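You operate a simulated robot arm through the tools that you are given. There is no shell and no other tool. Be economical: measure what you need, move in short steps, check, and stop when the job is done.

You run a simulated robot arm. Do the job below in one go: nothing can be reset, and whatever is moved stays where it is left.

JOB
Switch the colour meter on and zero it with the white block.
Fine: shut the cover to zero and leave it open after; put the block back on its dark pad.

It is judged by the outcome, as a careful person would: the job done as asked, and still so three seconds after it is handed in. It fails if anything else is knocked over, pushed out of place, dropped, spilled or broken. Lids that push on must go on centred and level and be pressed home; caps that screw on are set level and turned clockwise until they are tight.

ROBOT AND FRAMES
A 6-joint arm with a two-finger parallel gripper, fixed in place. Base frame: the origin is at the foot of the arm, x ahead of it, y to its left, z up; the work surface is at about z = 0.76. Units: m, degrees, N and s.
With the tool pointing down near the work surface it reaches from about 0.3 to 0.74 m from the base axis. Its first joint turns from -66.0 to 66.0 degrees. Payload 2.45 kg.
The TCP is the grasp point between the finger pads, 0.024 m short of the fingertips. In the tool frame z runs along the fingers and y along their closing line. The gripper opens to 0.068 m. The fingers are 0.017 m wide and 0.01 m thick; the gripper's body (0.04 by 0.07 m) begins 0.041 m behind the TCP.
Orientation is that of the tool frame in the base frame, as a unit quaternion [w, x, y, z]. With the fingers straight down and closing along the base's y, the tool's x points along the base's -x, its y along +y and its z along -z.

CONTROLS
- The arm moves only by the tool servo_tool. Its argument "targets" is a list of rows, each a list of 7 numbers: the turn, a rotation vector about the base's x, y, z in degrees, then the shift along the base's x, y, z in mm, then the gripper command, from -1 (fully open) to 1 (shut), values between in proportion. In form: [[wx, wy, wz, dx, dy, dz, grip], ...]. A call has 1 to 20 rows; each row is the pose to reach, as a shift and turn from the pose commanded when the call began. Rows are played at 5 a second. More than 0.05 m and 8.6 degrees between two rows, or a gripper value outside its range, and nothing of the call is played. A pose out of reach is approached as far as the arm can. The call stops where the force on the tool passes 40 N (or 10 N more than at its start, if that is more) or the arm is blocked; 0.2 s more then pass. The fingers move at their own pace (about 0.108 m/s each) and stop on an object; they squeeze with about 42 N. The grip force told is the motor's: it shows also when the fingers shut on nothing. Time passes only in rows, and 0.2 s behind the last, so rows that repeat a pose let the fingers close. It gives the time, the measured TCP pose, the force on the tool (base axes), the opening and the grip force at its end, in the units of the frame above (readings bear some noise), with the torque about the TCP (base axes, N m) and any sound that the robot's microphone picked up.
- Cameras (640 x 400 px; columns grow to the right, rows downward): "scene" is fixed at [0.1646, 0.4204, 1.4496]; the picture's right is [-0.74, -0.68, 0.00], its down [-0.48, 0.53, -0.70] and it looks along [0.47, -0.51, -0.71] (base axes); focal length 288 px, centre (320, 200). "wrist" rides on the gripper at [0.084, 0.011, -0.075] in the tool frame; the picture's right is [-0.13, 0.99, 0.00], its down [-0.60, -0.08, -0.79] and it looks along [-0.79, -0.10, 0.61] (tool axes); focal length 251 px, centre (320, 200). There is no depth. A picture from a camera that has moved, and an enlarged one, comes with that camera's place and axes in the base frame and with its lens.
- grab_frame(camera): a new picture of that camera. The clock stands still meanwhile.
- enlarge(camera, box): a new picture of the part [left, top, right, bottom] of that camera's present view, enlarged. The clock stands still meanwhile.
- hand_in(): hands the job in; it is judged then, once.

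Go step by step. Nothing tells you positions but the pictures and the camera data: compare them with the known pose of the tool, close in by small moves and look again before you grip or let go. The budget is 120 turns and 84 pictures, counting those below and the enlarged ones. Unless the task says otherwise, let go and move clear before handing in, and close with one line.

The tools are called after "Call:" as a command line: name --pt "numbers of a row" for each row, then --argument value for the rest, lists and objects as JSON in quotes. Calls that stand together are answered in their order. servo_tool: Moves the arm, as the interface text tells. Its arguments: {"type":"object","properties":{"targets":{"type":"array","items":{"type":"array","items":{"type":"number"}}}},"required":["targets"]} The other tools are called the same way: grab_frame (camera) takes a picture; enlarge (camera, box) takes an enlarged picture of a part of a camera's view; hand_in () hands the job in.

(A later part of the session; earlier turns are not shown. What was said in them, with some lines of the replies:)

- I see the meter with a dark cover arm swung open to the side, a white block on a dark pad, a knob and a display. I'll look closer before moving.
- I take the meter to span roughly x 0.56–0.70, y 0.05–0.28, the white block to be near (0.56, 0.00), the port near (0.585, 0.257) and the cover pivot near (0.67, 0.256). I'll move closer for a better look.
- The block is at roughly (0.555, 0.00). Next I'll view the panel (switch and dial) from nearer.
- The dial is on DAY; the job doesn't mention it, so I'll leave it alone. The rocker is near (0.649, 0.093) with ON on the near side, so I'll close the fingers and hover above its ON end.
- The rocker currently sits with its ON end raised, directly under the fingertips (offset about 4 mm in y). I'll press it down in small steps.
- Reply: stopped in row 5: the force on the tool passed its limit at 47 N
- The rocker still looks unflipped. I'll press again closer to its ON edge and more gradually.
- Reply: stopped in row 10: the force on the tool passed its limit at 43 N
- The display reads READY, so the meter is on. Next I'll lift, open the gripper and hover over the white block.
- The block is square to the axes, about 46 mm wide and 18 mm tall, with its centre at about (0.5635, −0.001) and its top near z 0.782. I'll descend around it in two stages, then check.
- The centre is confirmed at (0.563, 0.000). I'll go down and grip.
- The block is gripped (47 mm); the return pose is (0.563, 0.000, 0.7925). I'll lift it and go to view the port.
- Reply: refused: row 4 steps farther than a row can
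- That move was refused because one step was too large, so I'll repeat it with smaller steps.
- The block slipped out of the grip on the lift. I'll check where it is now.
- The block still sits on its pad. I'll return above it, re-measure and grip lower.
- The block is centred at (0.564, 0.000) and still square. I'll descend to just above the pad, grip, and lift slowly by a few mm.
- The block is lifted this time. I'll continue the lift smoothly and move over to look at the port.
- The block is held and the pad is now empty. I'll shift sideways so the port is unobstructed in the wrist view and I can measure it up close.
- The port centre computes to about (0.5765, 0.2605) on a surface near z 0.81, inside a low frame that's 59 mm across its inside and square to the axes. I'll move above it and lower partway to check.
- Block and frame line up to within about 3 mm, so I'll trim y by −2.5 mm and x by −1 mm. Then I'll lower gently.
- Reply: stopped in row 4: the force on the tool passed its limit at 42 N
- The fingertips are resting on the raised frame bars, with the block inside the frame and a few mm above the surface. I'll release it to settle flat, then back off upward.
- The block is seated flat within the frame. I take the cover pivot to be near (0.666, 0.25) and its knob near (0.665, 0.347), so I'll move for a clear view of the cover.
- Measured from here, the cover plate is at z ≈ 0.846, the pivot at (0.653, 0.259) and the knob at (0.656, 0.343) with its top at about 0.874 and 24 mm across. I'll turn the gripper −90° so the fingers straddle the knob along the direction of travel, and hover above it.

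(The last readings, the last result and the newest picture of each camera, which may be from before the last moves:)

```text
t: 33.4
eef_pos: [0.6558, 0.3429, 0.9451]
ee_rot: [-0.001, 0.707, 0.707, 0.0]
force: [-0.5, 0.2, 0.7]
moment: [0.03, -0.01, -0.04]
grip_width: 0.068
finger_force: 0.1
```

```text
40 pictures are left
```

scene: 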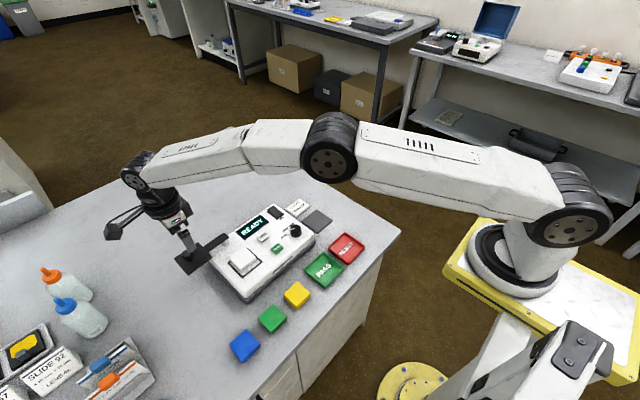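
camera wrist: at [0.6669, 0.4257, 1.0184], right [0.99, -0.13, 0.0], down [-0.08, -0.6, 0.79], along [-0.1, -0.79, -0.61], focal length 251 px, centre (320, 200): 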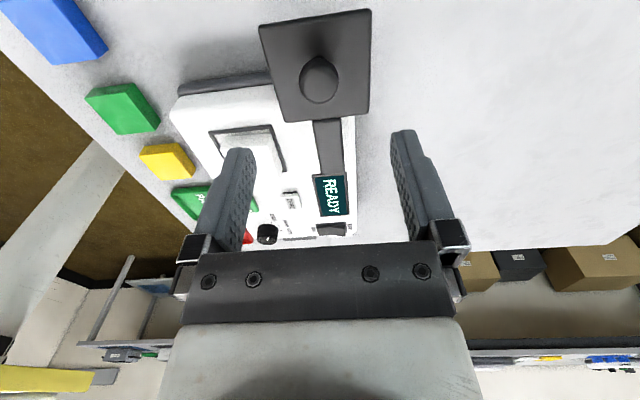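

The pose is reachable; the knob reads (0.6565, 0.350). I'll lower around it with the fingers open.

Call:
servo_tool --pt "0 0 0 0.5 6 -15 -1" --pt "0 0 0 0.5 6 -35 -0.8" --pt "0 0 0 0.5 6 -52 -0.6" --pt "0 0 0 0.5 6 -52 -0.6"

Call:
grab_frame --camera "wrist"

Call:
enlarge --camera "scene" --box '[150, 210, 250, 272]'

```text
t: 34.4
eef_pos: [0.6571, 0.3485, 0.8929]
ee_rot: [0.0, 0.707, 0.707, 0.0]
force: [0.6, 0.1, 0.0]
moment: [0.0, 0.03, 0.0]
grip_width: 0.0545
finger_force: 0.1
```

```text
39 pictures are left
camera wrist: at [0.6671, 0.4322, 0.967], right [0.99, -0.13, 0.0], down [-0.08, -0.61, 0.79], along [-0.1, -0.79, -0.61], focal length 251 px, centre (320, 200)
```

wrist: 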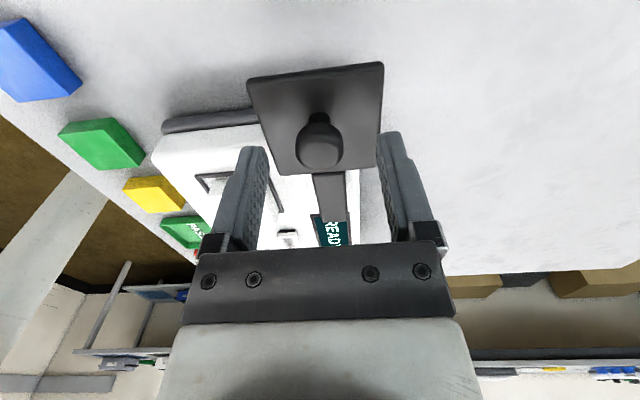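

```text
6.40 times, centred on (200, 241) of scene
camera zoom: at [0.1646, 0.4204, 1.4496], right [-0.74, -0.68, 0.0], down [-0.48, 0.53, -0.7], along [0.47, -0.51, -0.71], focal length 1842 px, centre (1088, -62)
```

zoom: 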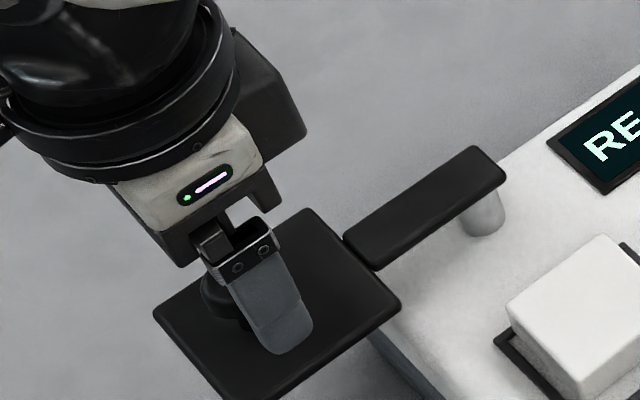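

The knob is centred between the fingers. I'll lower the last 16 mm and narrow to a loose cage.

Call:
servo_tool --pt "0 0 0 -1 0.5 -8 -0.6" --pt "0 0 0 -1 0.5 -15 -0.6" --pt "0 0 0 -1 0.5 -17 -0.2" --pt "0 0 0 -1 0.5 -17 0.15" --pt "0 0 0 -1 0.5 -17 0.15"

Call:
enlarge --camera "wrist" --box '[220, 60, 420, 185]'

```text
t: 35.6
eef_pos: [0.6546, 0.3491, 0.8759]
ee_rot: [-0.001, 0.707, 0.707, 0.0]
force: [-0.4, -0.4, -0.4]
moment: [0.03, 0.03, -0.02]
grip_width: 0.0287
finger_force: 0.0
```

```text
3.20 times, centred on (320, 122) of wrist
camera zoom: at [0.6662, 0.4323, 0.9497], right [0.99, -0.13, 0.0], down [-0.08, -0.6, 0.79], along [-0.1, -0.79, -0.61], focal length 805 px, centre (320, 448)
```

zoom: 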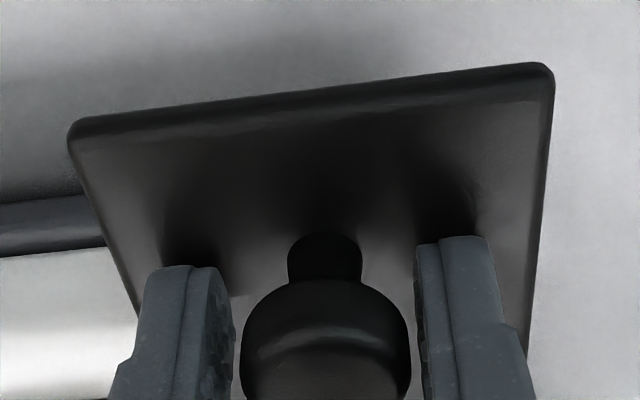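

The knob is loosely caged. I'll sweep the cover along its arc, doing the first half now.

Call:
servo_tool --pt "0 0 3.75 -5.9 -0.2 0 0.15" --pt "0 0 7.5 -11.7 -0.8 0 0.15" --pt "0 0 11.25 -17.6 -1.7 0 0.15" --pt "0 0 15 -23.3 -3.1 0 0.15" --pt "0 0 22.5 -34.4 -6.9 0 0.15" --pt "0 0 30 -45 -12.1 0 0.15" --pt "0 0 37.5 -54.8 -18.6 0 0.15" --pt "0 0 45 -63.6 -26.4 0 0.15" --pt "0 0 45 -63.6 -26.4 0 0.15"

Call:
grab_frame --camera "wrist"

Call:
enlarge --camera "scene" --box '[165, 200, 285, 275]'

```text
t: 37.6
eef_pos: [0.5926, 0.3216, 0.8754]
ee_rot: [0.0, 0.381, 0.924, 0.0]
force: [-0.1, 0.6, 0.1]
moment: [0.0, -0.04, -0.03]
grip_width: 0.029
finger_force: 0.0
```

```text
36 pictures are left
camera wrist: at [0.5394, 0.3886, 0.9495], right [0.79, 0.61, 0.0], down [0.37, -0.48, 0.79], along [0.48, -0.63, -0.61], focal length 251 px, centre (320, 200)
```

wrist: 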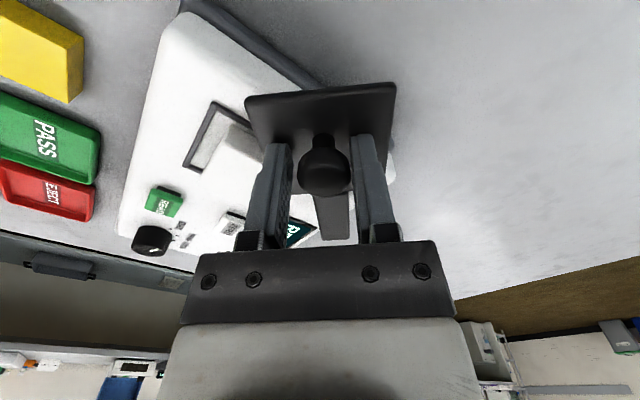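

```text
5.33 times, centred on (225, 238) of scene
camera zoom: at [0.1646, 0.4204, 1.4496], right [-0.74, -0.68, 0.0], down [-0.48, 0.53, -0.7], along [0.47, -0.51, -0.71], focal length 1535 px, centre (827, 0)
```

zoom: 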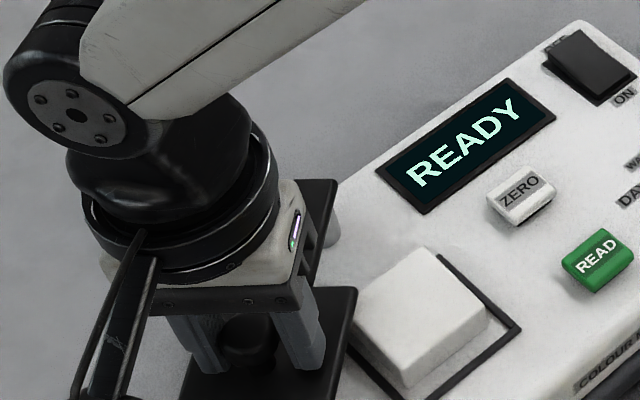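

The cover follows smoothly. I'll continue in small steps, watching for any contact with the block.

Call:
servo_tool --pt "0 0 3.75 -4 -4.3 0 0.15" --pt "0 0 7.5 -7.8 -8.8 0 0.15" --pt "0 0 11.25 -11.2 -13.6 0 0.15" --pt "0 0 15 -14.3 -18.6 0 0.15" --pt "0 0 15 -14.3 -18.6 0 0.15"

Call:
grab_frame --camera "wrist"

Call:
enlarge --camera "scene" --box '[185, 200, 285, 262]'

```text
t: 38.8
eef_pos: [0.5782, 0.3041, 0.8758]
ee_rot: [-0.001, 0.258, 0.966, 0.001]
force: [-0.4, -0.5, 0.2]
moment: [0.0, -0.01, 0.01]
grip_width: 0.0289
finger_force: 0.0
```

```text
34 pictures are left
camera wrist: at [0.5099, 0.3546, 0.9497], right [0.61, 0.8, 0.0], down [0.48, -0.37, 0.79], along [0.63, -0.48, -0.61], focal length 251 px, centre (320, 200)
```

wrist: 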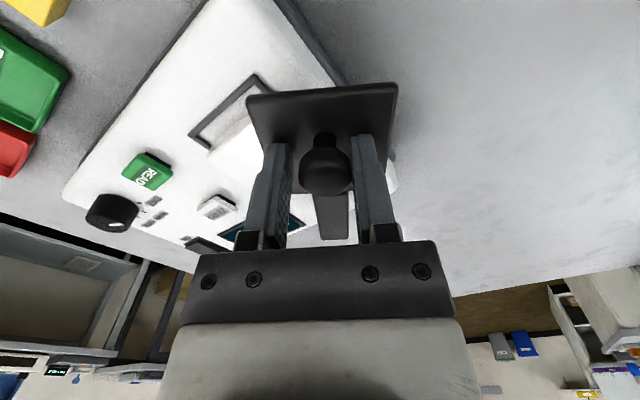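

```text
6.40 times, centred on (235, 231) of scene
camera zoom: at [0.1646, 0.4204, 1.4496], right [-0.74, -0.68, 0.0], down [-0.48, 0.53, -0.7], along [0.47, -0.51, -0.71], focal length 1842 px, centre (864, 2)
```

zoom: 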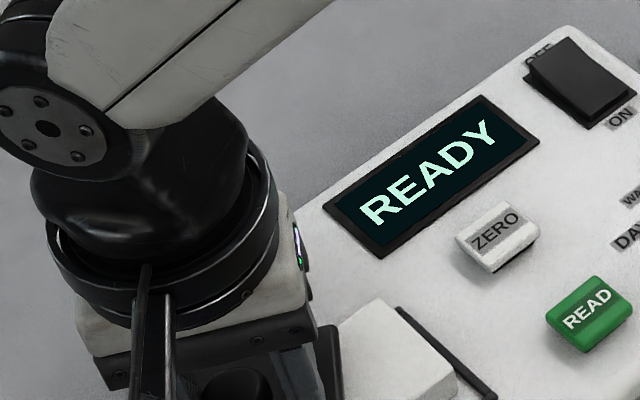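

The plate is passing over the block with no contact force. I'll finish the sweep.

Call:
servo_tool --pt "0 0 3.75 -2.7 -5.2 0 0.15" --pt "0 0 7.5 -5.2 -10.6 0 0.15" --pt "0 0 11.25 -7.3 -16.1 0 0.15" --pt "0 0 15 -9 -21.7 0 0.15" --pt "0 0 18.75 -10.3 -27.5 0 0.15" --pt "0 0 22.5 -11.3 -33.3 0 0.15" --pt "0 0 26.25 -11.9 -39.1 0 0.15" --pt "0 0 30 -12.1 -45 0 0.15" --pt "0 0 30 -12.1 -45 0 0.15"

Call:
grab_frame --camera "wrist"

Call:
enlarge --camera "scene" --box '[185, 200, 305, 275]'

```text
t: 40.8
eef_pos: [0.5664, 0.2591, 0.8748]
ee_rot: [-0.001, -0.001, 1.0, 0.001]
force: [-0.1, 0.2, -0.6]
moment: [-0.02, 0.01, 0.04]
grip_width: 0.029
finger_force: 0.0
```

```text
32 pictures are left
camera wrist: at [0.4815, 0.2692, 0.9496], right [0.13, 0.99, 0.0], down [0.6, -0.08, 0.79], along [0.79, -0.1, -0.61], focal length 251 px, centre (320, 200)
```

wrist: 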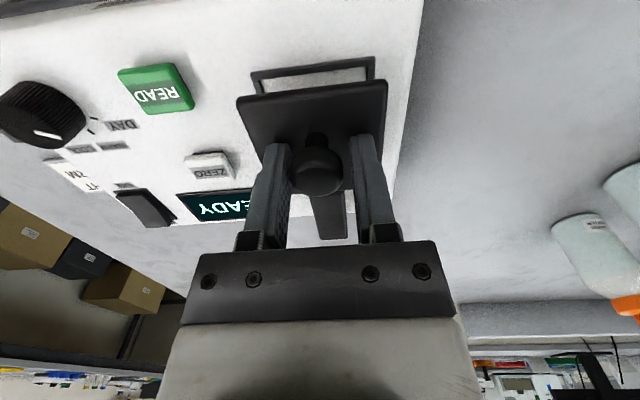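

```text
5.33 times, centred on (245, 238) of scene
camera zoom: at [0.1646, 0.4204, 1.4496], right [-0.74, -0.68, 0.0], down [-0.48, 0.53, -0.7], along [0.47, -0.51, -0.71], focal length 1535 px, centre (720, 0)
```

zoom: 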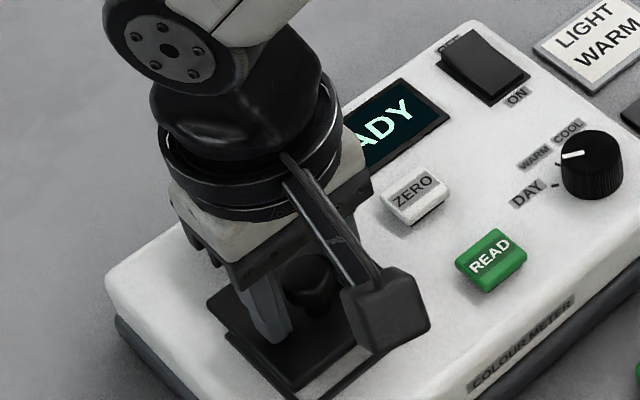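

The cover sits over the port and is parallel with the frame. I'll nudge it a few mm more to feel for its end stop.

Call:
servo_tool --pt "0 0 0 0 -1 0 0.15" --pt "0 0 0 0 -2 0 0.15" --pt "0 0 0 0 -3 0 0.15" --pt "0 0 0 0 -3 0 0.15"

Call:
enlarge --camera "wrist" --box '[200, 40, 440, 190]'

```text
t: 41.8
eef_pos: [0.5662, 0.2557, 0.8762]
ee_rot: [-0.001, 0.0, 1.0, -0.001]
force: [0.1, 0.0, -0.4]
moment: [-0.02, 0.0, 0.03]
grip_width: 0.029
finger_force: 0.1
```

```text
2.67 times, centred on (320, 115) of wrist
camera zoom: at [0.4813, 0.266, 0.9499], right [0.13, 0.99, 0.0], down [0.6, -0.08, 0.79], along [0.79, -0.1, -0.61], focal length 670 px, centre (320, 427)
```

zoom: 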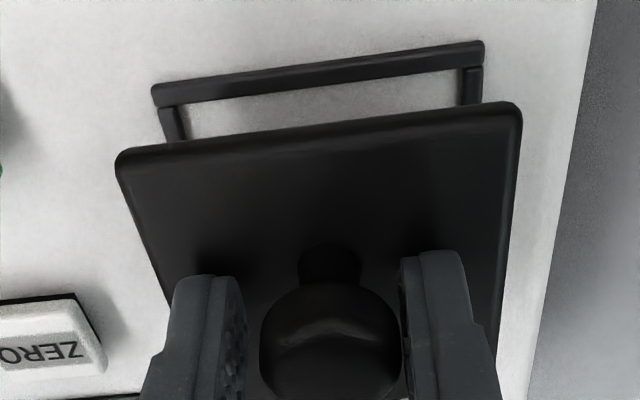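

The cover is over the block and aligned, so it's shut. I'll lift off and hover closed fingers over the ZERO button, near (0.594, 0.1765).

Call:
servo_tool --pt "0 0 0 0 1 2 -0.2" --pt "0 0 0 0 2 10 -0.3" --pt "0 0 0 0 2 35 -0.3" --pt "0 0 0 5 -20 45 0.2" --pt "0 0 0 15 -50 45 1" --pt "0 0 0 28 -79 35 1" --pt "0 0 0 28 -79 5 1" --pt "0 0 0 28 -79 5 1"

Call:
grab_frame --camera "wrist"

Call:
enlarge --camera "scene" --box '[185, 200, 305, 275]'

```text
t: 43.6
eef_pos: [0.5945, 0.1778, 0.8807]
ee_rot: [0.0, -0.001, 1.0, 0.0]
force: [0.1, 0.4, -0.6]
moment: [0.0, 0.04, -0.02]
grip_width: 0.0001
finger_force: 23.6
```

```text
29 pictures are left
camera wrist: at [0.5093, 0.1878, 0.9545], right [0.13, 0.99, 0.0], down [0.6, -0.08, 0.79], along [0.79, -0.1, -0.61], focal length 251 px, centre (320, 200)
```

wrist: 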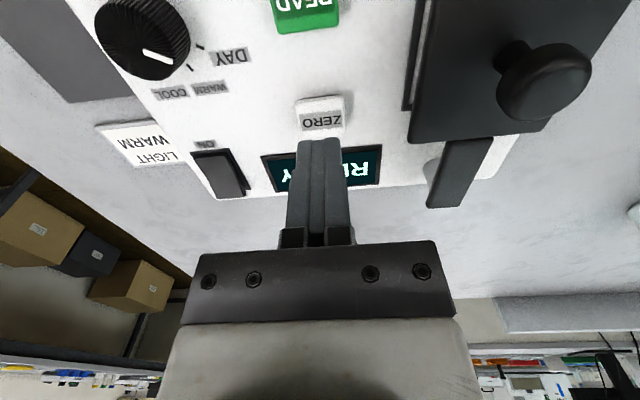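

```text
5.33 times, centred on (245, 238) of scene
camera zoom: at [0.1646, 0.4204, 1.4496], right [-0.74, -0.68, 0.0], down [-0.48, 0.53, -0.7], along [0.47, -0.51, -0.71], focal length 1535 px, centre (720, 0)
```

zoom: 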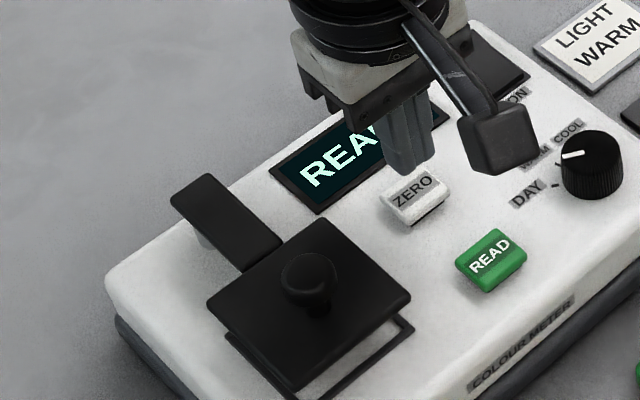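

The cover is shut over the block, and ZERO is directly beneath the tip. I'll press it gradually.

Call:
servo_tool --pt "0 0 0 -0.5 0 -15 1" --pt "0 0 0 -0.5 0 -26 1" --pt "0 0 0 -0.5 0 -29 1" --pt "0 0 0 -0.5 0 -31 1" --pt "0 0 0 -0.5 0 -32 1" --pt "0 0 0 -0.5 0 -33 1" --pt "0 0 0 -0.5 0 -34 1" --pt "0 0 0 -0.5 0 -35 1" --pt "0 0 0 -0.5 0 -36 1" --pt "0 0 0 -0.5 0 -37 1" --pt "0 0 0 -0.5 0 -38 1"

Call:
enlarge --camera "scene" --box '[205, 190, 305, 252]'

```text
t: 46.0
eef_pos: [0.5937, 0.1778, 0.844]
ee_rot: [0.0, 0.0, 1.0, 0.0]
force: [-8.0, -2.0, 26.1]
moment: [-0.02, 0.22, 0.02]
grip_width: 0.0
finger_force: 23.7
heard: click
```

```text
6.40 times, centred on (255, 221) of scene
camera zoom: at [0.1639, 0.4202, 1.4498], right [-0.74, -0.68, 0.0], down [-0.48, 0.53, -0.7], along [0.47, -0.51, -0.71], focal length 1842 px, centre (736, 66)
```

zoom: 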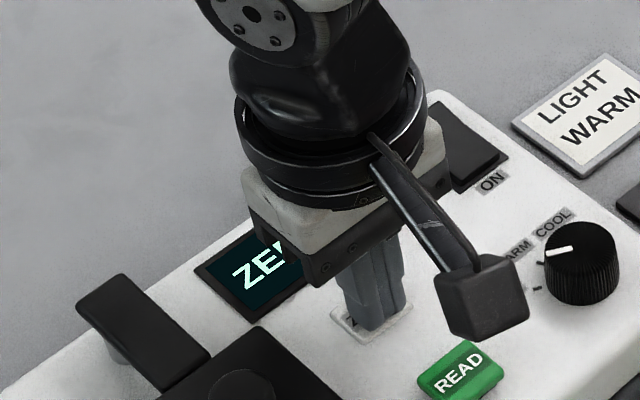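

There was a click and the display changed to "ZE…". I'll lift and read it.

Call:
servo_tool --pt "0 0 0 0 0 10 1" --pt "0 0 0 0 0 40 1" --pt "0 0 0 -20 20 70 1" --pt "0 0 0 -40 50 75 0.3" --pt "0 0 0 -40 60 75 0"

Call:
enlarge --camera "scene" --box '[185, 190, 305, 265]'

Call:
grab_frame --camera "wrist"

```text
t: 47.2
eef_pos: [0.5543, 0.2386, 0.9177]
ee_rot: [-0.001, 0.0, 1.0, 0.0]
force: [-0.6, -0.1, -0.4]
moment: [0.0, -0.02, 0.0]
grip_width: 0.0341
finger_force: 0.1
```

```text
5.33 times, centred on (245, 228) of scene
camera zoom: at [0.1646, 0.4204, 1.4496], right [-0.74, -0.68, 0.0], down [-0.48, 0.53, -0.7], along [0.47, -0.51, -0.71], focal length 1535 px, centre (720, 53)
```

zoom: 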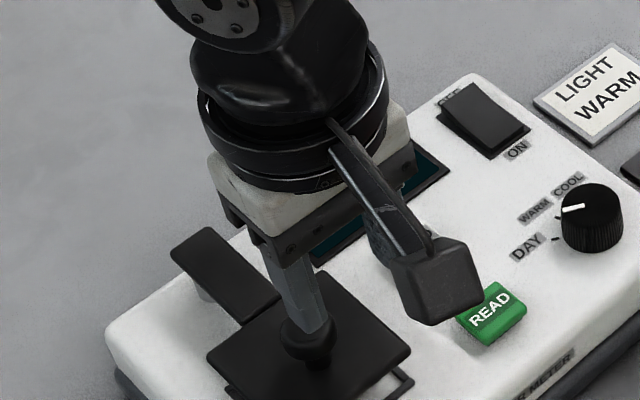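

```text
25 pictures are left
camera wrist: at [0.4688, 0.2477, 0.9916], right [0.13, 0.99, 0.0], down [0.61, -0.08, 0.79], along [0.79, -0.1, -0.61], focal length 251 px, centre (320, 200)
```

wrist: 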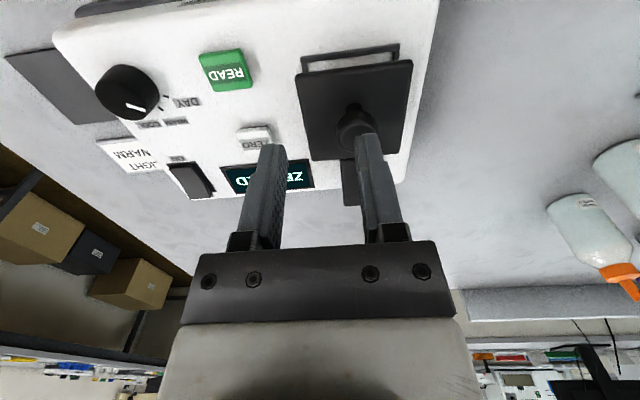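

The display shows the zero state (I'll confirm the full text once it's unobstructed). Now I'll go back over the knob to swing the cover open.

Call:
servo_tool --pt "0 0 0 6 10 0 -0.3" --pt "0 0 0 12 18 0 -0.4" --pt "0 0 0 12 18 -15 -0.4" --pt "0 0 0 12 18 -15 -0.4"

Call:
enlarge --camera "wrist" --box '[180, 50, 460, 225]'

```text
t: 48.2
eef_pos: [0.5661, 0.2561, 0.9025]
ee_rot: [0.0, 0.0, 1.0, -0.001]
force: [0.7, 0.3, 0.0]
moment: [0.01, -0.02, -0.02]
grip_width: 0.0477
finger_force: 0.0
```

```text
2.29 times, centred on (320, 138) of wrist
camera zoom: at [0.4811, 0.2656, 0.9764], right [0.13, 0.99, 0.0], down [0.6, -0.08, 0.79], along [0.79, -0.1, -0.61], focal length 575 px, centre (320, 343)
```

zoom: 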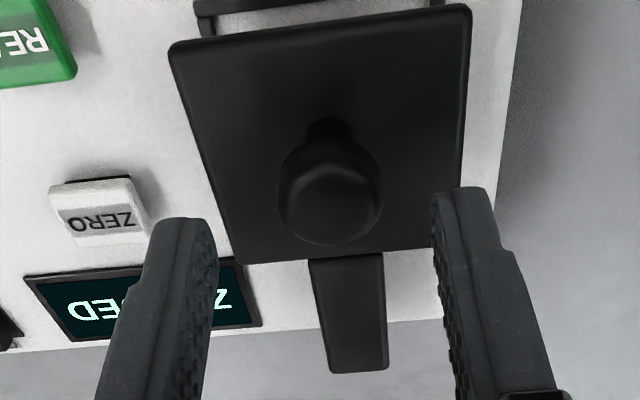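

The display reads ZEROED. I'll lower and cage the knob.

Call:
servo_tool --pt "0 0 0 0 1 -10 -0.4" --pt "0 0 0 0 1 -20 -0.4" --pt "0 0 0 0 1 -26.5 -0.4" --pt "0 0 0 0 1 -26.5 0" --pt "0 0 0 0 1 -26.5 0.15" --pt "0 0 0 0 1 -26.5 0.15"

```text
t: 49.6
eef_pos: [0.5645, 0.2563, 0.8763]
ee_rot: [-0.001, 0.001, 1.0, 0.0]
force: [-1.0, 0.0, 0.3]
moment: [0.0, 0.03, 0.01]
grip_width: 0.0291
finger_force: 0.0
```

Call:
servo_tool --pt "0 0 -3.75 0.7 7.9 0 0.15" --pt "0 0 -7.5 1.3 13.7 0 0.15" --pt "0 0 -11.25 2.2 19.5 0 0.15" --pt "0 0 -15 3.6 25.3 0 0.15" --pt "0 0 -18.75 5.2 30.9 0 0.15" --pt "0 0 -22.5 7.4 36.4 0 0.15" --pt "0 0 -30 12.6 47 0 0.15" --pt "0 0 -37.5 19.1 56.8 0 0.15" --pt "0 0 -45 26.9 65.6 0 0.15" --pt "0 0 -45 26.9 65.6 0 0.15"

Call:
grab_frame --camera "wrist"

```text
t: 51.8
eef_pos: [0.5915, 0.3212, 0.875]
ee_rot: [-0.001, 0.383, 0.924, 0.0]
force: [-0.8, -0.4, -0.1]
moment: [-0.01, 0.0, -0.02]
grip_width: 0.0286
finger_force: 0.1
```

```text
23 pictures are left
camera wrist: at [0.5398, 0.3879, 0.95], right [0.79, 0.61, 0.0], down [0.37, -0.48, 0.79], along [0.48, -0.63, -0.61], focal length 251 px, centre (320, 200)
```

wrist: 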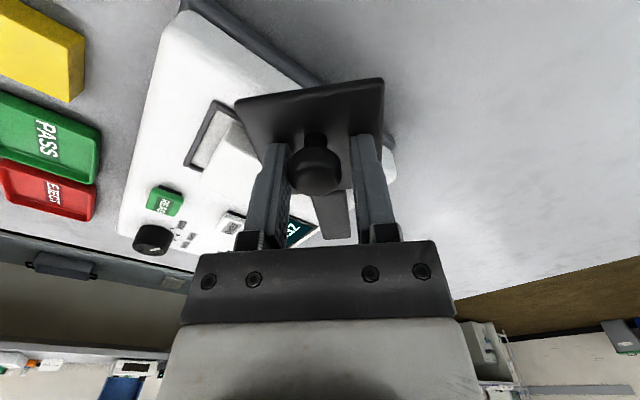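

Call:
servo_tool --pt "0 0 -7.5 8.8 7.8 0 0.15" --pt "0 0 -15 18.6 14.3 0 0.15" --pt "0 0 -22.5 29.2 19.5 0 0.15" --pt "0 0 -30 40.3 23.3 0 0.15" --pt "0 0 -37.5 51.9 25.6 0 0.15" --pt "0 0 -41.25 57.7 26.2 0 0.15" --pt "0 0 -45 63.6 26.4 0 0.15" --pt "0 0 -45 66.5 26.4 0 0.15" --pt "0 0 -45 66.5 26.4 0 0.15"

Call:
grab_frame --camera "wrist"

```text
t: 53.8
eef_pos: [0.6583, 0.348, 0.875]
ee_rot: [-0.001, 0.708, 0.707, 0.0]
force: [-0.5, -0.3, 0.4]
moment: [0.01, -0.01, -0.02]
grip_width: 0.0288
finger_force: 0.0
```

```text
22 pictures are left
camera wrist: at [0.6695, 0.4309, 0.95], right [0.99, -0.13, 0.0], down [-0.08, -0.6, 0.79], along [-0.1, -0.79, -0.61], focal length 251 px, centre (320, 200)
```

wrist: 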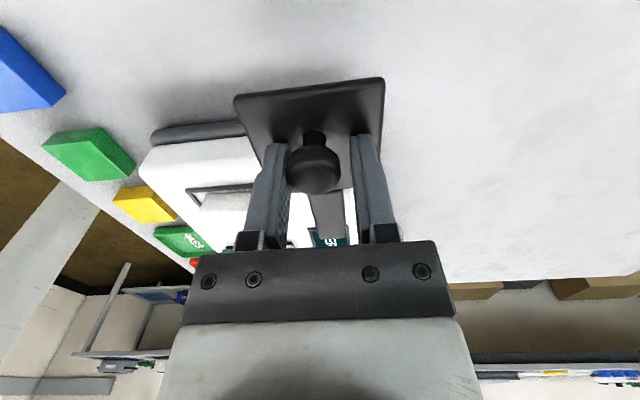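

The cover is back in its open position. I'll recentre, open the fingers, lift clear, turn the gripper back and view the block.

Call:
servo_tool --pt "0 0 0 -2 0 0 -0.3" --pt "0 0 0 -2 0 2 -0.4" --pt "0 0 0 -2 0 25 -0.4" --pt "0 0 0 -2 0 60 -0.4" --pt "0 0 8 -12 -8 70 -1" --pt "0 0 16 -22 -17 70 -1" --pt "0 0 24 -32 -26 70 -1" --pt "0 0 32 -42 -35 70 -1" --pt "0 0 40 -52 -44 70 -1" --pt "0 0 48 -62 -53 70 -1" --pt "0 0 56 -72 -62 70 -1" --pt "0 0 64 -82 -71 70 -1" --pt "0 0 72 -90 -78 70 -1" --pt "0 0 80 -96 -84 70 -1" --pt "0 0 88 -100 -88 65 -1" --pt "0 0 90 -100 -90 60 -1" --pt "0 0 90 -100 -90 60 -1"

Call:
grab_frame --camera "wrist"

Call:
enlarge --camera "wrist" --box '[220, 20, 420, 145]'

Call:
grab_frame --camera "scene"

```text
t: 57.4
eef_pos: [0.5594, 0.2582, 0.9372]
ee_rot: [-0.001, 0.0, 1.0, 0.0]
force: [0.6, -0.1, 0.0]
moment: [0.01, -0.01, 0.0]
grip_width: 0.0682
finger_force: 0.2
```

```text
21 pictures are left
camera wrist: at [0.4742, 0.2681, 1.0099], right [0.13, 0.99, 0.0], down [0.61, -0.08, 0.79], along [0.79, -0.1, -0.61], focal length 251 px, centre (320, 200)
```

wrist: 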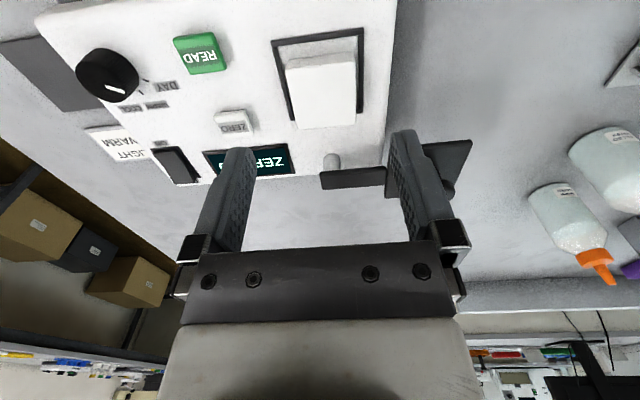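

```text
3.20 times, centred on (320, 82) of wrist
camera zoom: at [0.4742, 0.2681, 1.0099], right [0.13, 0.99, 0.0], down [0.61, -0.08, 0.79], along [0.79, -0.1, -0.61], focal length 805 px, centre (320, 576)
```

zoom: 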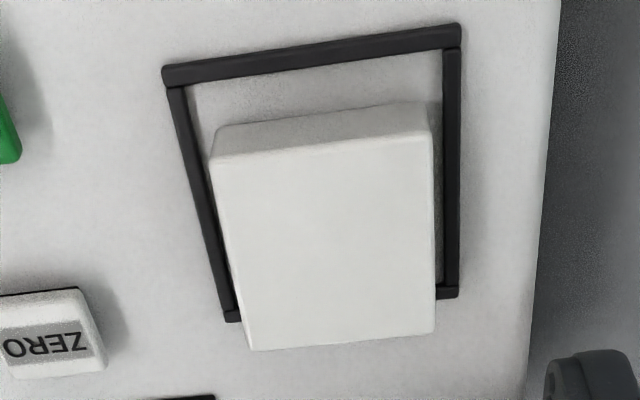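

```text
19 pictures are left
```

scene: 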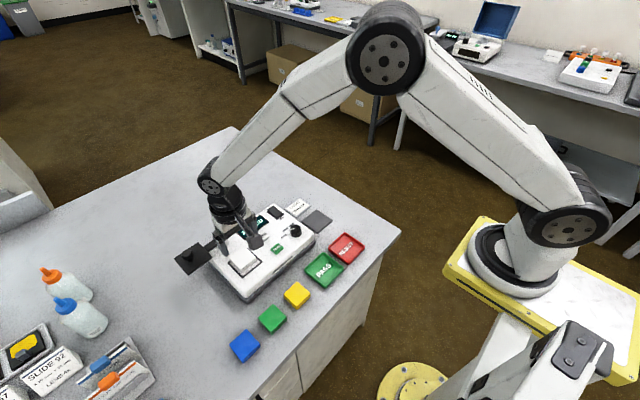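

ZEROED is shown and the cover is open. I'll check that the block lies level before gripping it.

Call:
servo_tool --pt "0 0 0 -25 0 0 -1" --pt "0 0 0 -50 0 0 -1" --pt "0 0 0 -80 0 0 -1" --pt "0 0 0 -80 0 0 -1"

Call:
enlarge --camera "scene" --box '[210, 215, 290, 265]'

```text
t: 58.4
eef_pos: [0.4781, 0.2584, 0.9355]
ee_rot: [0.0, 0.0, 1.0, -0.001]
force: [0.4, -0.2, -0.6]
moment: [-0.02, 0.0, -0.02]
grip_width: 0.0676
finger_force: 0.0
```

```text
8.00 times, centred on (250, 240) of scene
camera zoom: at [0.1646, 0.4204, 1.4496], right [-0.74, -0.68, 0.0], down [-0.48, 0.53, -0.7], along [0.47, -0.51, -0.71], focal length 2302 px, centre (880, -120)
```

zoom: 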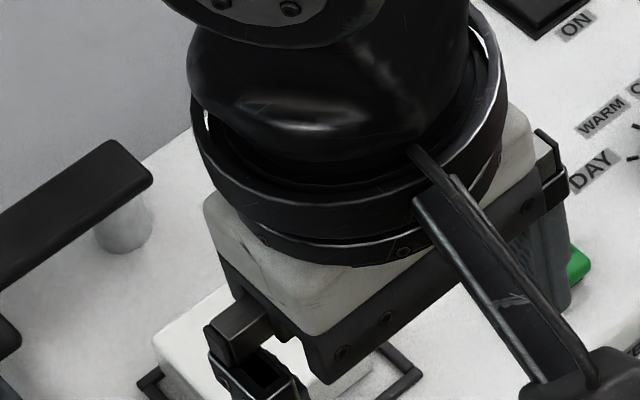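

Call:
servo_tool --pt "0 0 0 0 -40 10 -1" --pt "0 0 0 0 -80 20 -1" --pt "0 0 0 0 -120 20 -1" --pt "0 0 0 0 -150 20 -1" --pt "0 0 0 0 -150 20 -1"

Call:
enlarge --camera "scene" --box '[210, 215, 290, 265]'

```text
t: 59.6
eef_pos: [0.4799, 0.1075, 0.9565]
ee_rot: [0.0, -0.001, 1.0, 0.0]
force: [-0.6, 0.1, 0.6]
moment: [0.01, 0.0, 0.0]
grip_width: 0.0682
finger_force: 0.1
```

```text
8.00 times, centred on (250, 240) of scene
camera zoom: at [0.1646, 0.4203, 1.4496], right [-0.74, -0.68, 0.0], down [-0.48, 0.53, -0.7], along [0.47, -0.51, -0.71], focal length 2302 px, centre (880, -120)
```

zoom: 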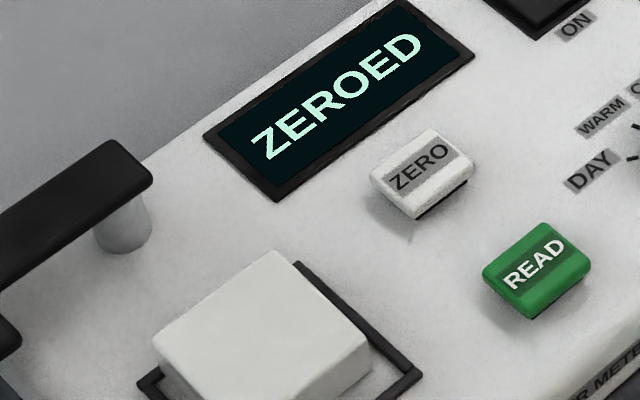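

Call:
enlarge --camera "scene" --box '[220, 238, 276, 273]'

```text
11.43 times, centred on (248, 256) of scene
camera zoom: at [0.1646, 0.4203, 1.4496], right [-0.74, -0.68, 0.0], down [-0.48, 0.53, -0.7], along [0.47, -0.51, -0.71], focal length 3289 px, centre (1143, -434)
```

zoom: 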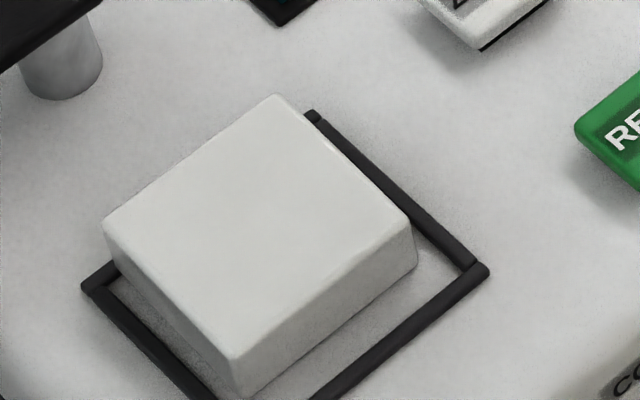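

The display clearly reads ZEROED. The block's far edge may be slightly raised on the frame, centred near (0.5755, 0.2575). I'll go over it and lower gently until the tips almost touch the frame.

Call:
servo_tool --pt "0 0 0 20 40 0 -1" --pt "0 0 0 40 80 0 -1" --pt "0 0 0 70 115 -5 -1" --pt "0 0 0 95.5 150 -15 -1" --pt "0 0 0 95.5 150 -50 -1" --pt "0 0 0 95.5 150 -80 -1" --pt "0 0 0 95.5 150 -100 -1" --pt "0 0 0 95.5 150 -105 -1" --pt "0 0 0 95.5 150 -105 -1"

Call:
enlarge --camera "wrist" --box '[200, 50, 440, 200]'

```text
t: 61.6
eef_pos: [0.5738, 0.2578, 0.851]
ee_rot: [-0.001, 0.0, 1.0, 0.0]
force: [0.9, -0.5, 0.4]
moment: [-0.01, 0.0, 0.02]
grip_width: 0.0682
finger_force: 0.1
```

```text
2.67 times, centred on (320, 125) of wrist
camera zoom: at [0.4897, 0.2686, 0.925], right [0.13, 0.99, 0.0], down [0.6, -0.08, 0.79], along [0.79, -0.1, -0.61], focal length 670 px, centre (320, 400)
```

zoom: 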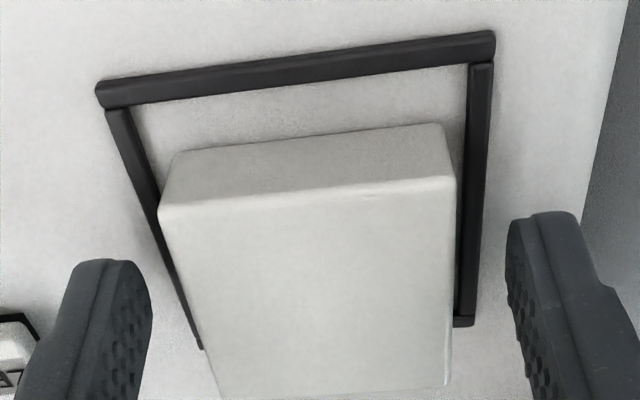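

The block is indeed tilted about 7° (its far edge on the frame bar). I'll tilt the tool by −7.5° about y to match it and go down to the bar tops, then grip.

Call:
servo_tool --pt "0 -4 0 -1 -1 0 -1" --pt "0 -7.5 0 -1.8 -1 0 -1" --pt "0 -7.5 0 -1.8 -1 -2 -1" --pt "0 -7.5 0 -1.8 -1 -4 -1" --pt "0 -7.5 0 -1.8 -1 -5 -1" --pt "0 -7.5 0 -1.8 -1 -5 -1"

```text
t: 63.0
eef_pos: [0.5714, 0.2572, 0.8454]
ee_rot: [0.064, 0.0, 0.998, 0.0]
force: [-0.4, 0.5, -0.1]
moment: [-0.04, -0.04, 0.01]
grip_width: 0.0681
finger_force: 0.0
```

Call:
servo_tool --pt "0 0 0 0 0 0.7 -0.7" --pt "0 0 0 0 0 0.7 0" --pt "0 0 0 0 0 0.7 1" --pt "0 0 0 0 0 0.7 1" --pt "0 0 0 0 0 0.7 1"

Call:
enlarge --camera "wrist" --box '[200, 50, 440, 200]'

```text
t: 64.2
eef_pos: [0.5712, 0.2575, 0.8468]
ee_rot: [0.065, -0.001, 0.998, 0.0]
force: [-0.2, 0.5, 1.1]
moment: [0.02, 0.04, -0.03]
grip_width: 0.0472
finger_force: 42.1
```

```text
2.67 times, centred on (320, 125) of wrist
camera zoom: at [0.4784, 0.2675, 0.9093], right [0.13, 0.99, 0.02], down [0.5, -0.08, 0.86], along [0.86, -0.1, -0.5], focal length 670 px, centre (320, 400)
```

zoom: 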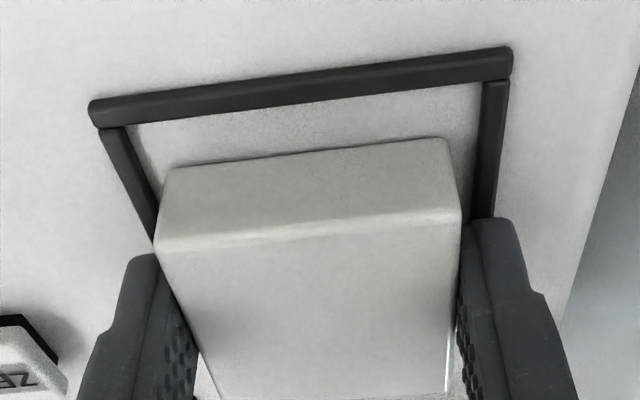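

Gripped at 47.2 mm. I'll lift very slowly first.

Call:
servo_tool --pt "0 0 0 0 0 1 1" --pt "0 0 0 0 0 2 1" --pt "0 0 0 0 0 4 1" --pt "0 0 0 0 0 6 1" --pt "0 0 0 0 0 9 1" --pt "0 0 0 0 0 12 1" --pt "0 0 0 0 0 15 1" --pt "0 0 0 0 0 15 1"

Call:
enlarge --camera "wrist" --box '[200, 50, 440, 200]'

```text
t: 66.0
eef_pos: [0.5713, 0.2575, 0.8615]
ee_rot: [0.064, 0.0, 0.998, 0.001]
force: [-0.5, -0.8, -1.3]
moment: [0.0, 0.03, -0.02]
grip_width: 0.0469
finger_force: 42.1
```

```text
2.67 times, centred on (320, 125) of wrist
camera zoom: at [0.4783, 0.2671, 0.9244], right [0.13, 0.99, 0.02], down [0.5, -0.08, 0.86], along [0.86, -0.1, -0.5], focal length 670 px, centre (320, 400)
```

zoom: 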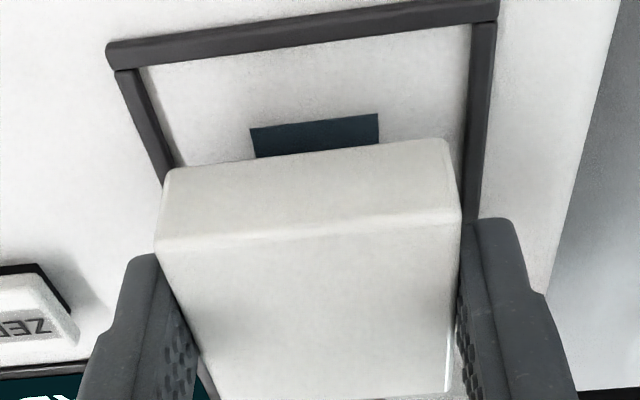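

The block is held. I'll lift higher, level the tool and travel slowly back toward the pad.

Call:
servo_tool --pt "0 0 0 0 0 8 1" --pt "0 0 0 0 0 20 1" --pt "0 2 0 0 0 35 1" --pt "0 4 0 0 -5 45 1" --pt "0 6 0 0 -15 50 1" --pt "0 7.5 0 0 -30 50 1" --pt "0 7.5 0 -1 -48 50 1" --pt "0 7.5 0 -2 -68 50 1" --pt "0 7.5 0 -3 -88 50 1" --pt "0 7.5 0 -4 -108 50 1" --pt "0 7.5 0 -5 -128 50 1" --pt "0 7.5 0 -6 -148 50 1" --pt "0 7.5 0 -7 -168 50 1" --pt "0 7.5 0 -7 -188 50 1" --pt "0 7.5 0 -7 -208 50 1" --pt "0 7.5 0 -7 -228 50 1" --pt "0 7.5 0 -7 -245 48 1" --pt "0 7.5 0 -7 -257 45 1" --pt "0 7.5 0 -7 -257 38 1" --pt "0 7.5 0 -7 -257 38 1"

Call:
grab_frame --camera "wrist"

Call:
enlarge --camera "scene" --box '[270, 160, 370, 222]'

```text
t: 70.2
eef_pos: [0.5656, 0.0006, 0.9001]
ee_rot: [0.0, 0.0, 1.0, 0.0]
force: [0.2, 0.4, -0.6]
moment: [-0.01, -0.01, -0.01]
grip_width: 0.0472
finger_force: 41.6
```

```text
12 pictures are left
camera wrist: at [0.4808, 0.0102, 0.9743], right [0.13, 0.99, 0.0], down [0.6, -0.08, 0.79], along [0.79, -0.1, -0.61], focal length 251 px, centre (320, 200)
```

wrist: 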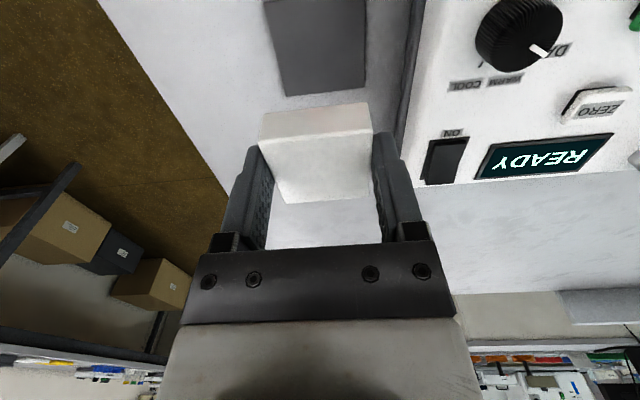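

```text
6.40 times, centred on (320, 191) of scene
camera zoom: at [0.1646, 0.4204, 1.4496], right [-0.74, -0.68, 0.0], down [-0.48, 0.53, -0.7], along [0.47, -0.51, -0.71], focal length 1842 px, centre (320, 258)
```

zoom: 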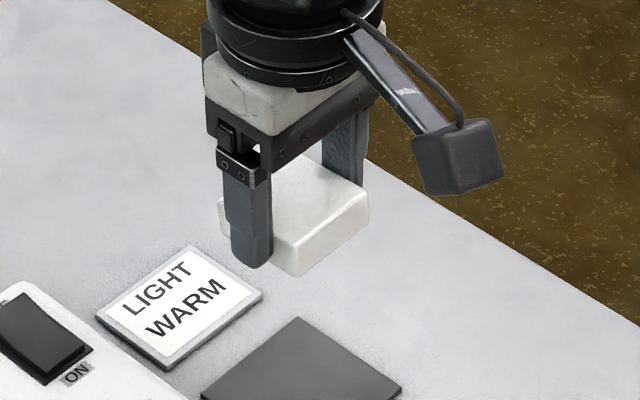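

The block is held level and the pad is in view (centre about (0.5633, −0.0005)). The display has returned to READY after zeroing. I'll lower it toward the pad.

Call:
servo_tool --pt "0 0 0 -1.5 -0.8 -15 1" --pt "0 0 0 -1.5 -0.8 -35 1" --pt "0 0 0 -1.5 -0.8 -55 1" --pt "0 0 0 -1.5 -0.8 -75 1" --pt "0 0 0 -1.5 -0.8 -90 1" --pt "0 0 0 -1.5 -0.8 -98 1" --pt "0 0 0 -1.5 -0.8 -102 1" --pt "0 0 0 -1.5 -0.8 -102 1"

Call:
enlarge --camera "wrist" --box '[200, 40, 440, 190]'

```text
t: 72.0
eef_pos: [0.5639, -0.0007, 0.7977]
ee_rot: [-0.002, -0.001, 1.0, -0.001]
force: [-0.2, 0.5, -0.8]
moment: [0.01, 0.01, -0.01]
grip_width: 0.0469
finger_force: 41.7
```

```text
2.67 times, centred on (320, 115) of wrist
camera zoom: at [0.4795, 0.0093, 0.8714], right [0.13, 0.99, 0.0], down [0.6, -0.08, 0.79], along [0.79, -0.1, -0.61], focal length 670 px, centre (320, 427)
```

zoom: 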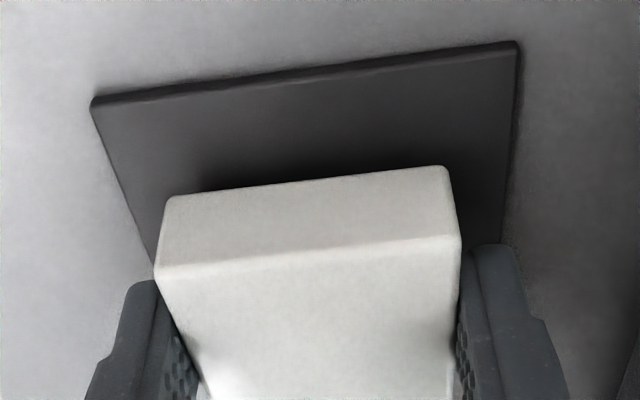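

Aligned with the pad as before. I'll lower the last few mm in 1 mm steps.

Call:
servo_tool --pt "0 0 0 0 0 -2 1" --pt "0 0 0 0 0 -4 1" --pt "0 0 0 0 0 -5 1" --pt "0 0 0 0 0 -6 1" --pt "0 0 0 0 0 -6.5 1" --pt "0 0 0 0 0 -6.5 1"

```text
t: 73.4
eef_pos: [0.5644, -0.0, 0.7925]
ee_rot: [0.001, 0.0, 1.0, 0.0]
force: [-5.9, -1.4, 27.4]
moment: [-0.04, -0.54, 0.0]
grip_width: 0.0474
finger_force: 41.9
```

The block is pressed on the pad. I'll ease off slightly, release and back away upward.

Call:
servo_tool --pt "0 0 0 0 0 1.0 1" --pt "0 0 0 0 0 1.0 0.2" --pt "0 0 0 0 0 1.0 -0.5" --pt "0 0 0 0 0 1.0 -1" --pt "0 0 0 0 0 1.0 -1" --pt "0 0 0 0 0 15 -1" --pt "0 0 0 0 0 50 -1" --pt "0 0 0 -20 0 90 -1" --pt "0 0 0 -50 0 120 -1" --pt "0 0 0 -80 0 140 -1" --pt "0 0 0 -80 0 140 -1"

Call:
grab_frame --camera "wrist"

Call:
grab_frame --camera "scene"

Call:
enlarge --camera "scene" --box '[170, 180, 370, 305]'

```text
t: 75.8
eef_pos: [0.4838, 0.0021, 0.9296]
ee_rot: [0.0, 0.0, 1.0, 0.0]
force: [-0.5, 0.3, -0.1]
moment: [0.0, -0.01, 0.0]
grip_width: 0.0681
finger_force: 0.1
```

```text
9 pictures are left
camera wrist: at [0.3988, 0.0108, 1.0042], right [0.13, 0.99, 0.0], down [0.6, -0.08, 0.79], along [0.79, -0.1, -0.61], focal length 251 px, centre (320, 200)
```

wrist: 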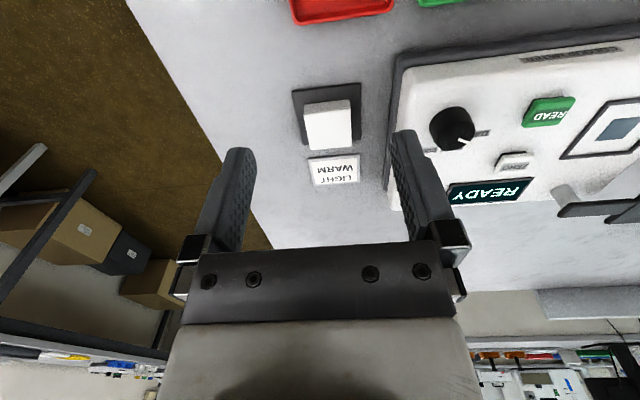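

```text
8 pictures are left
```

scene: 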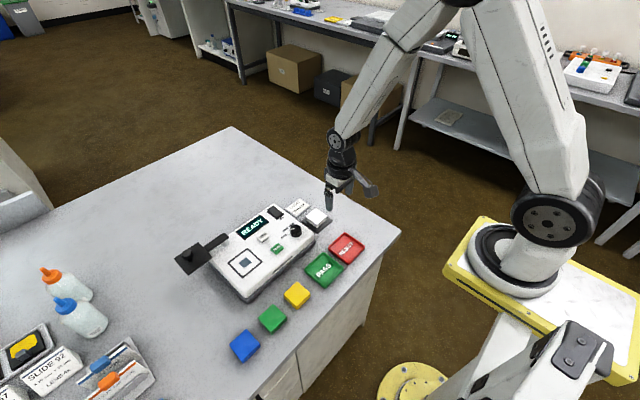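

```text
3.20 times, centred on (270, 242) of scene
camera zoom: at [0.1646, 0.4204, 1.4496], right [-0.74, -0.68, 0.0], down [-0.48, 0.53, -0.7], along [0.47, -0.51, -0.71], focal length 921 px, centre (480, 64)
```

zoom: 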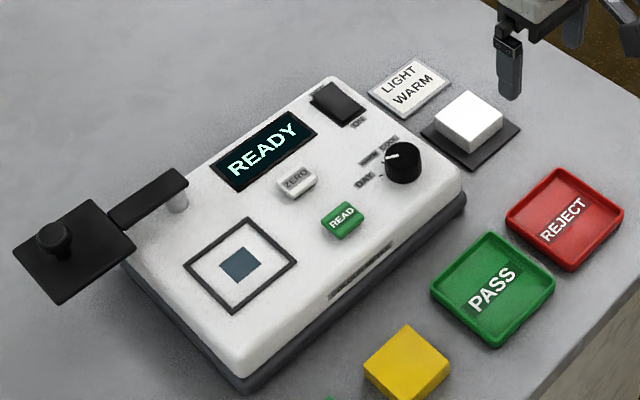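

The block is flat on its dark pad, the cover is open, the meter is on and the arm is clear. Nothing else has moved, so I'm handing the job in.

Call:
hand_in

```text
The job is handed in.
```

The colour meter is on and zeroed with the white block under the shut cover: the display read ZEROED and went back to READY by the time I'd lifted the block off. The cover is open again and the block is back on its dark pad. The block sat tilted about 7° on the port's frame when I went to lift it off, so it was probably tilted during zeroing too. I left the light dial on DAY although the card beside the meter says LIGHT WARM, because the job didn't ask to change it.
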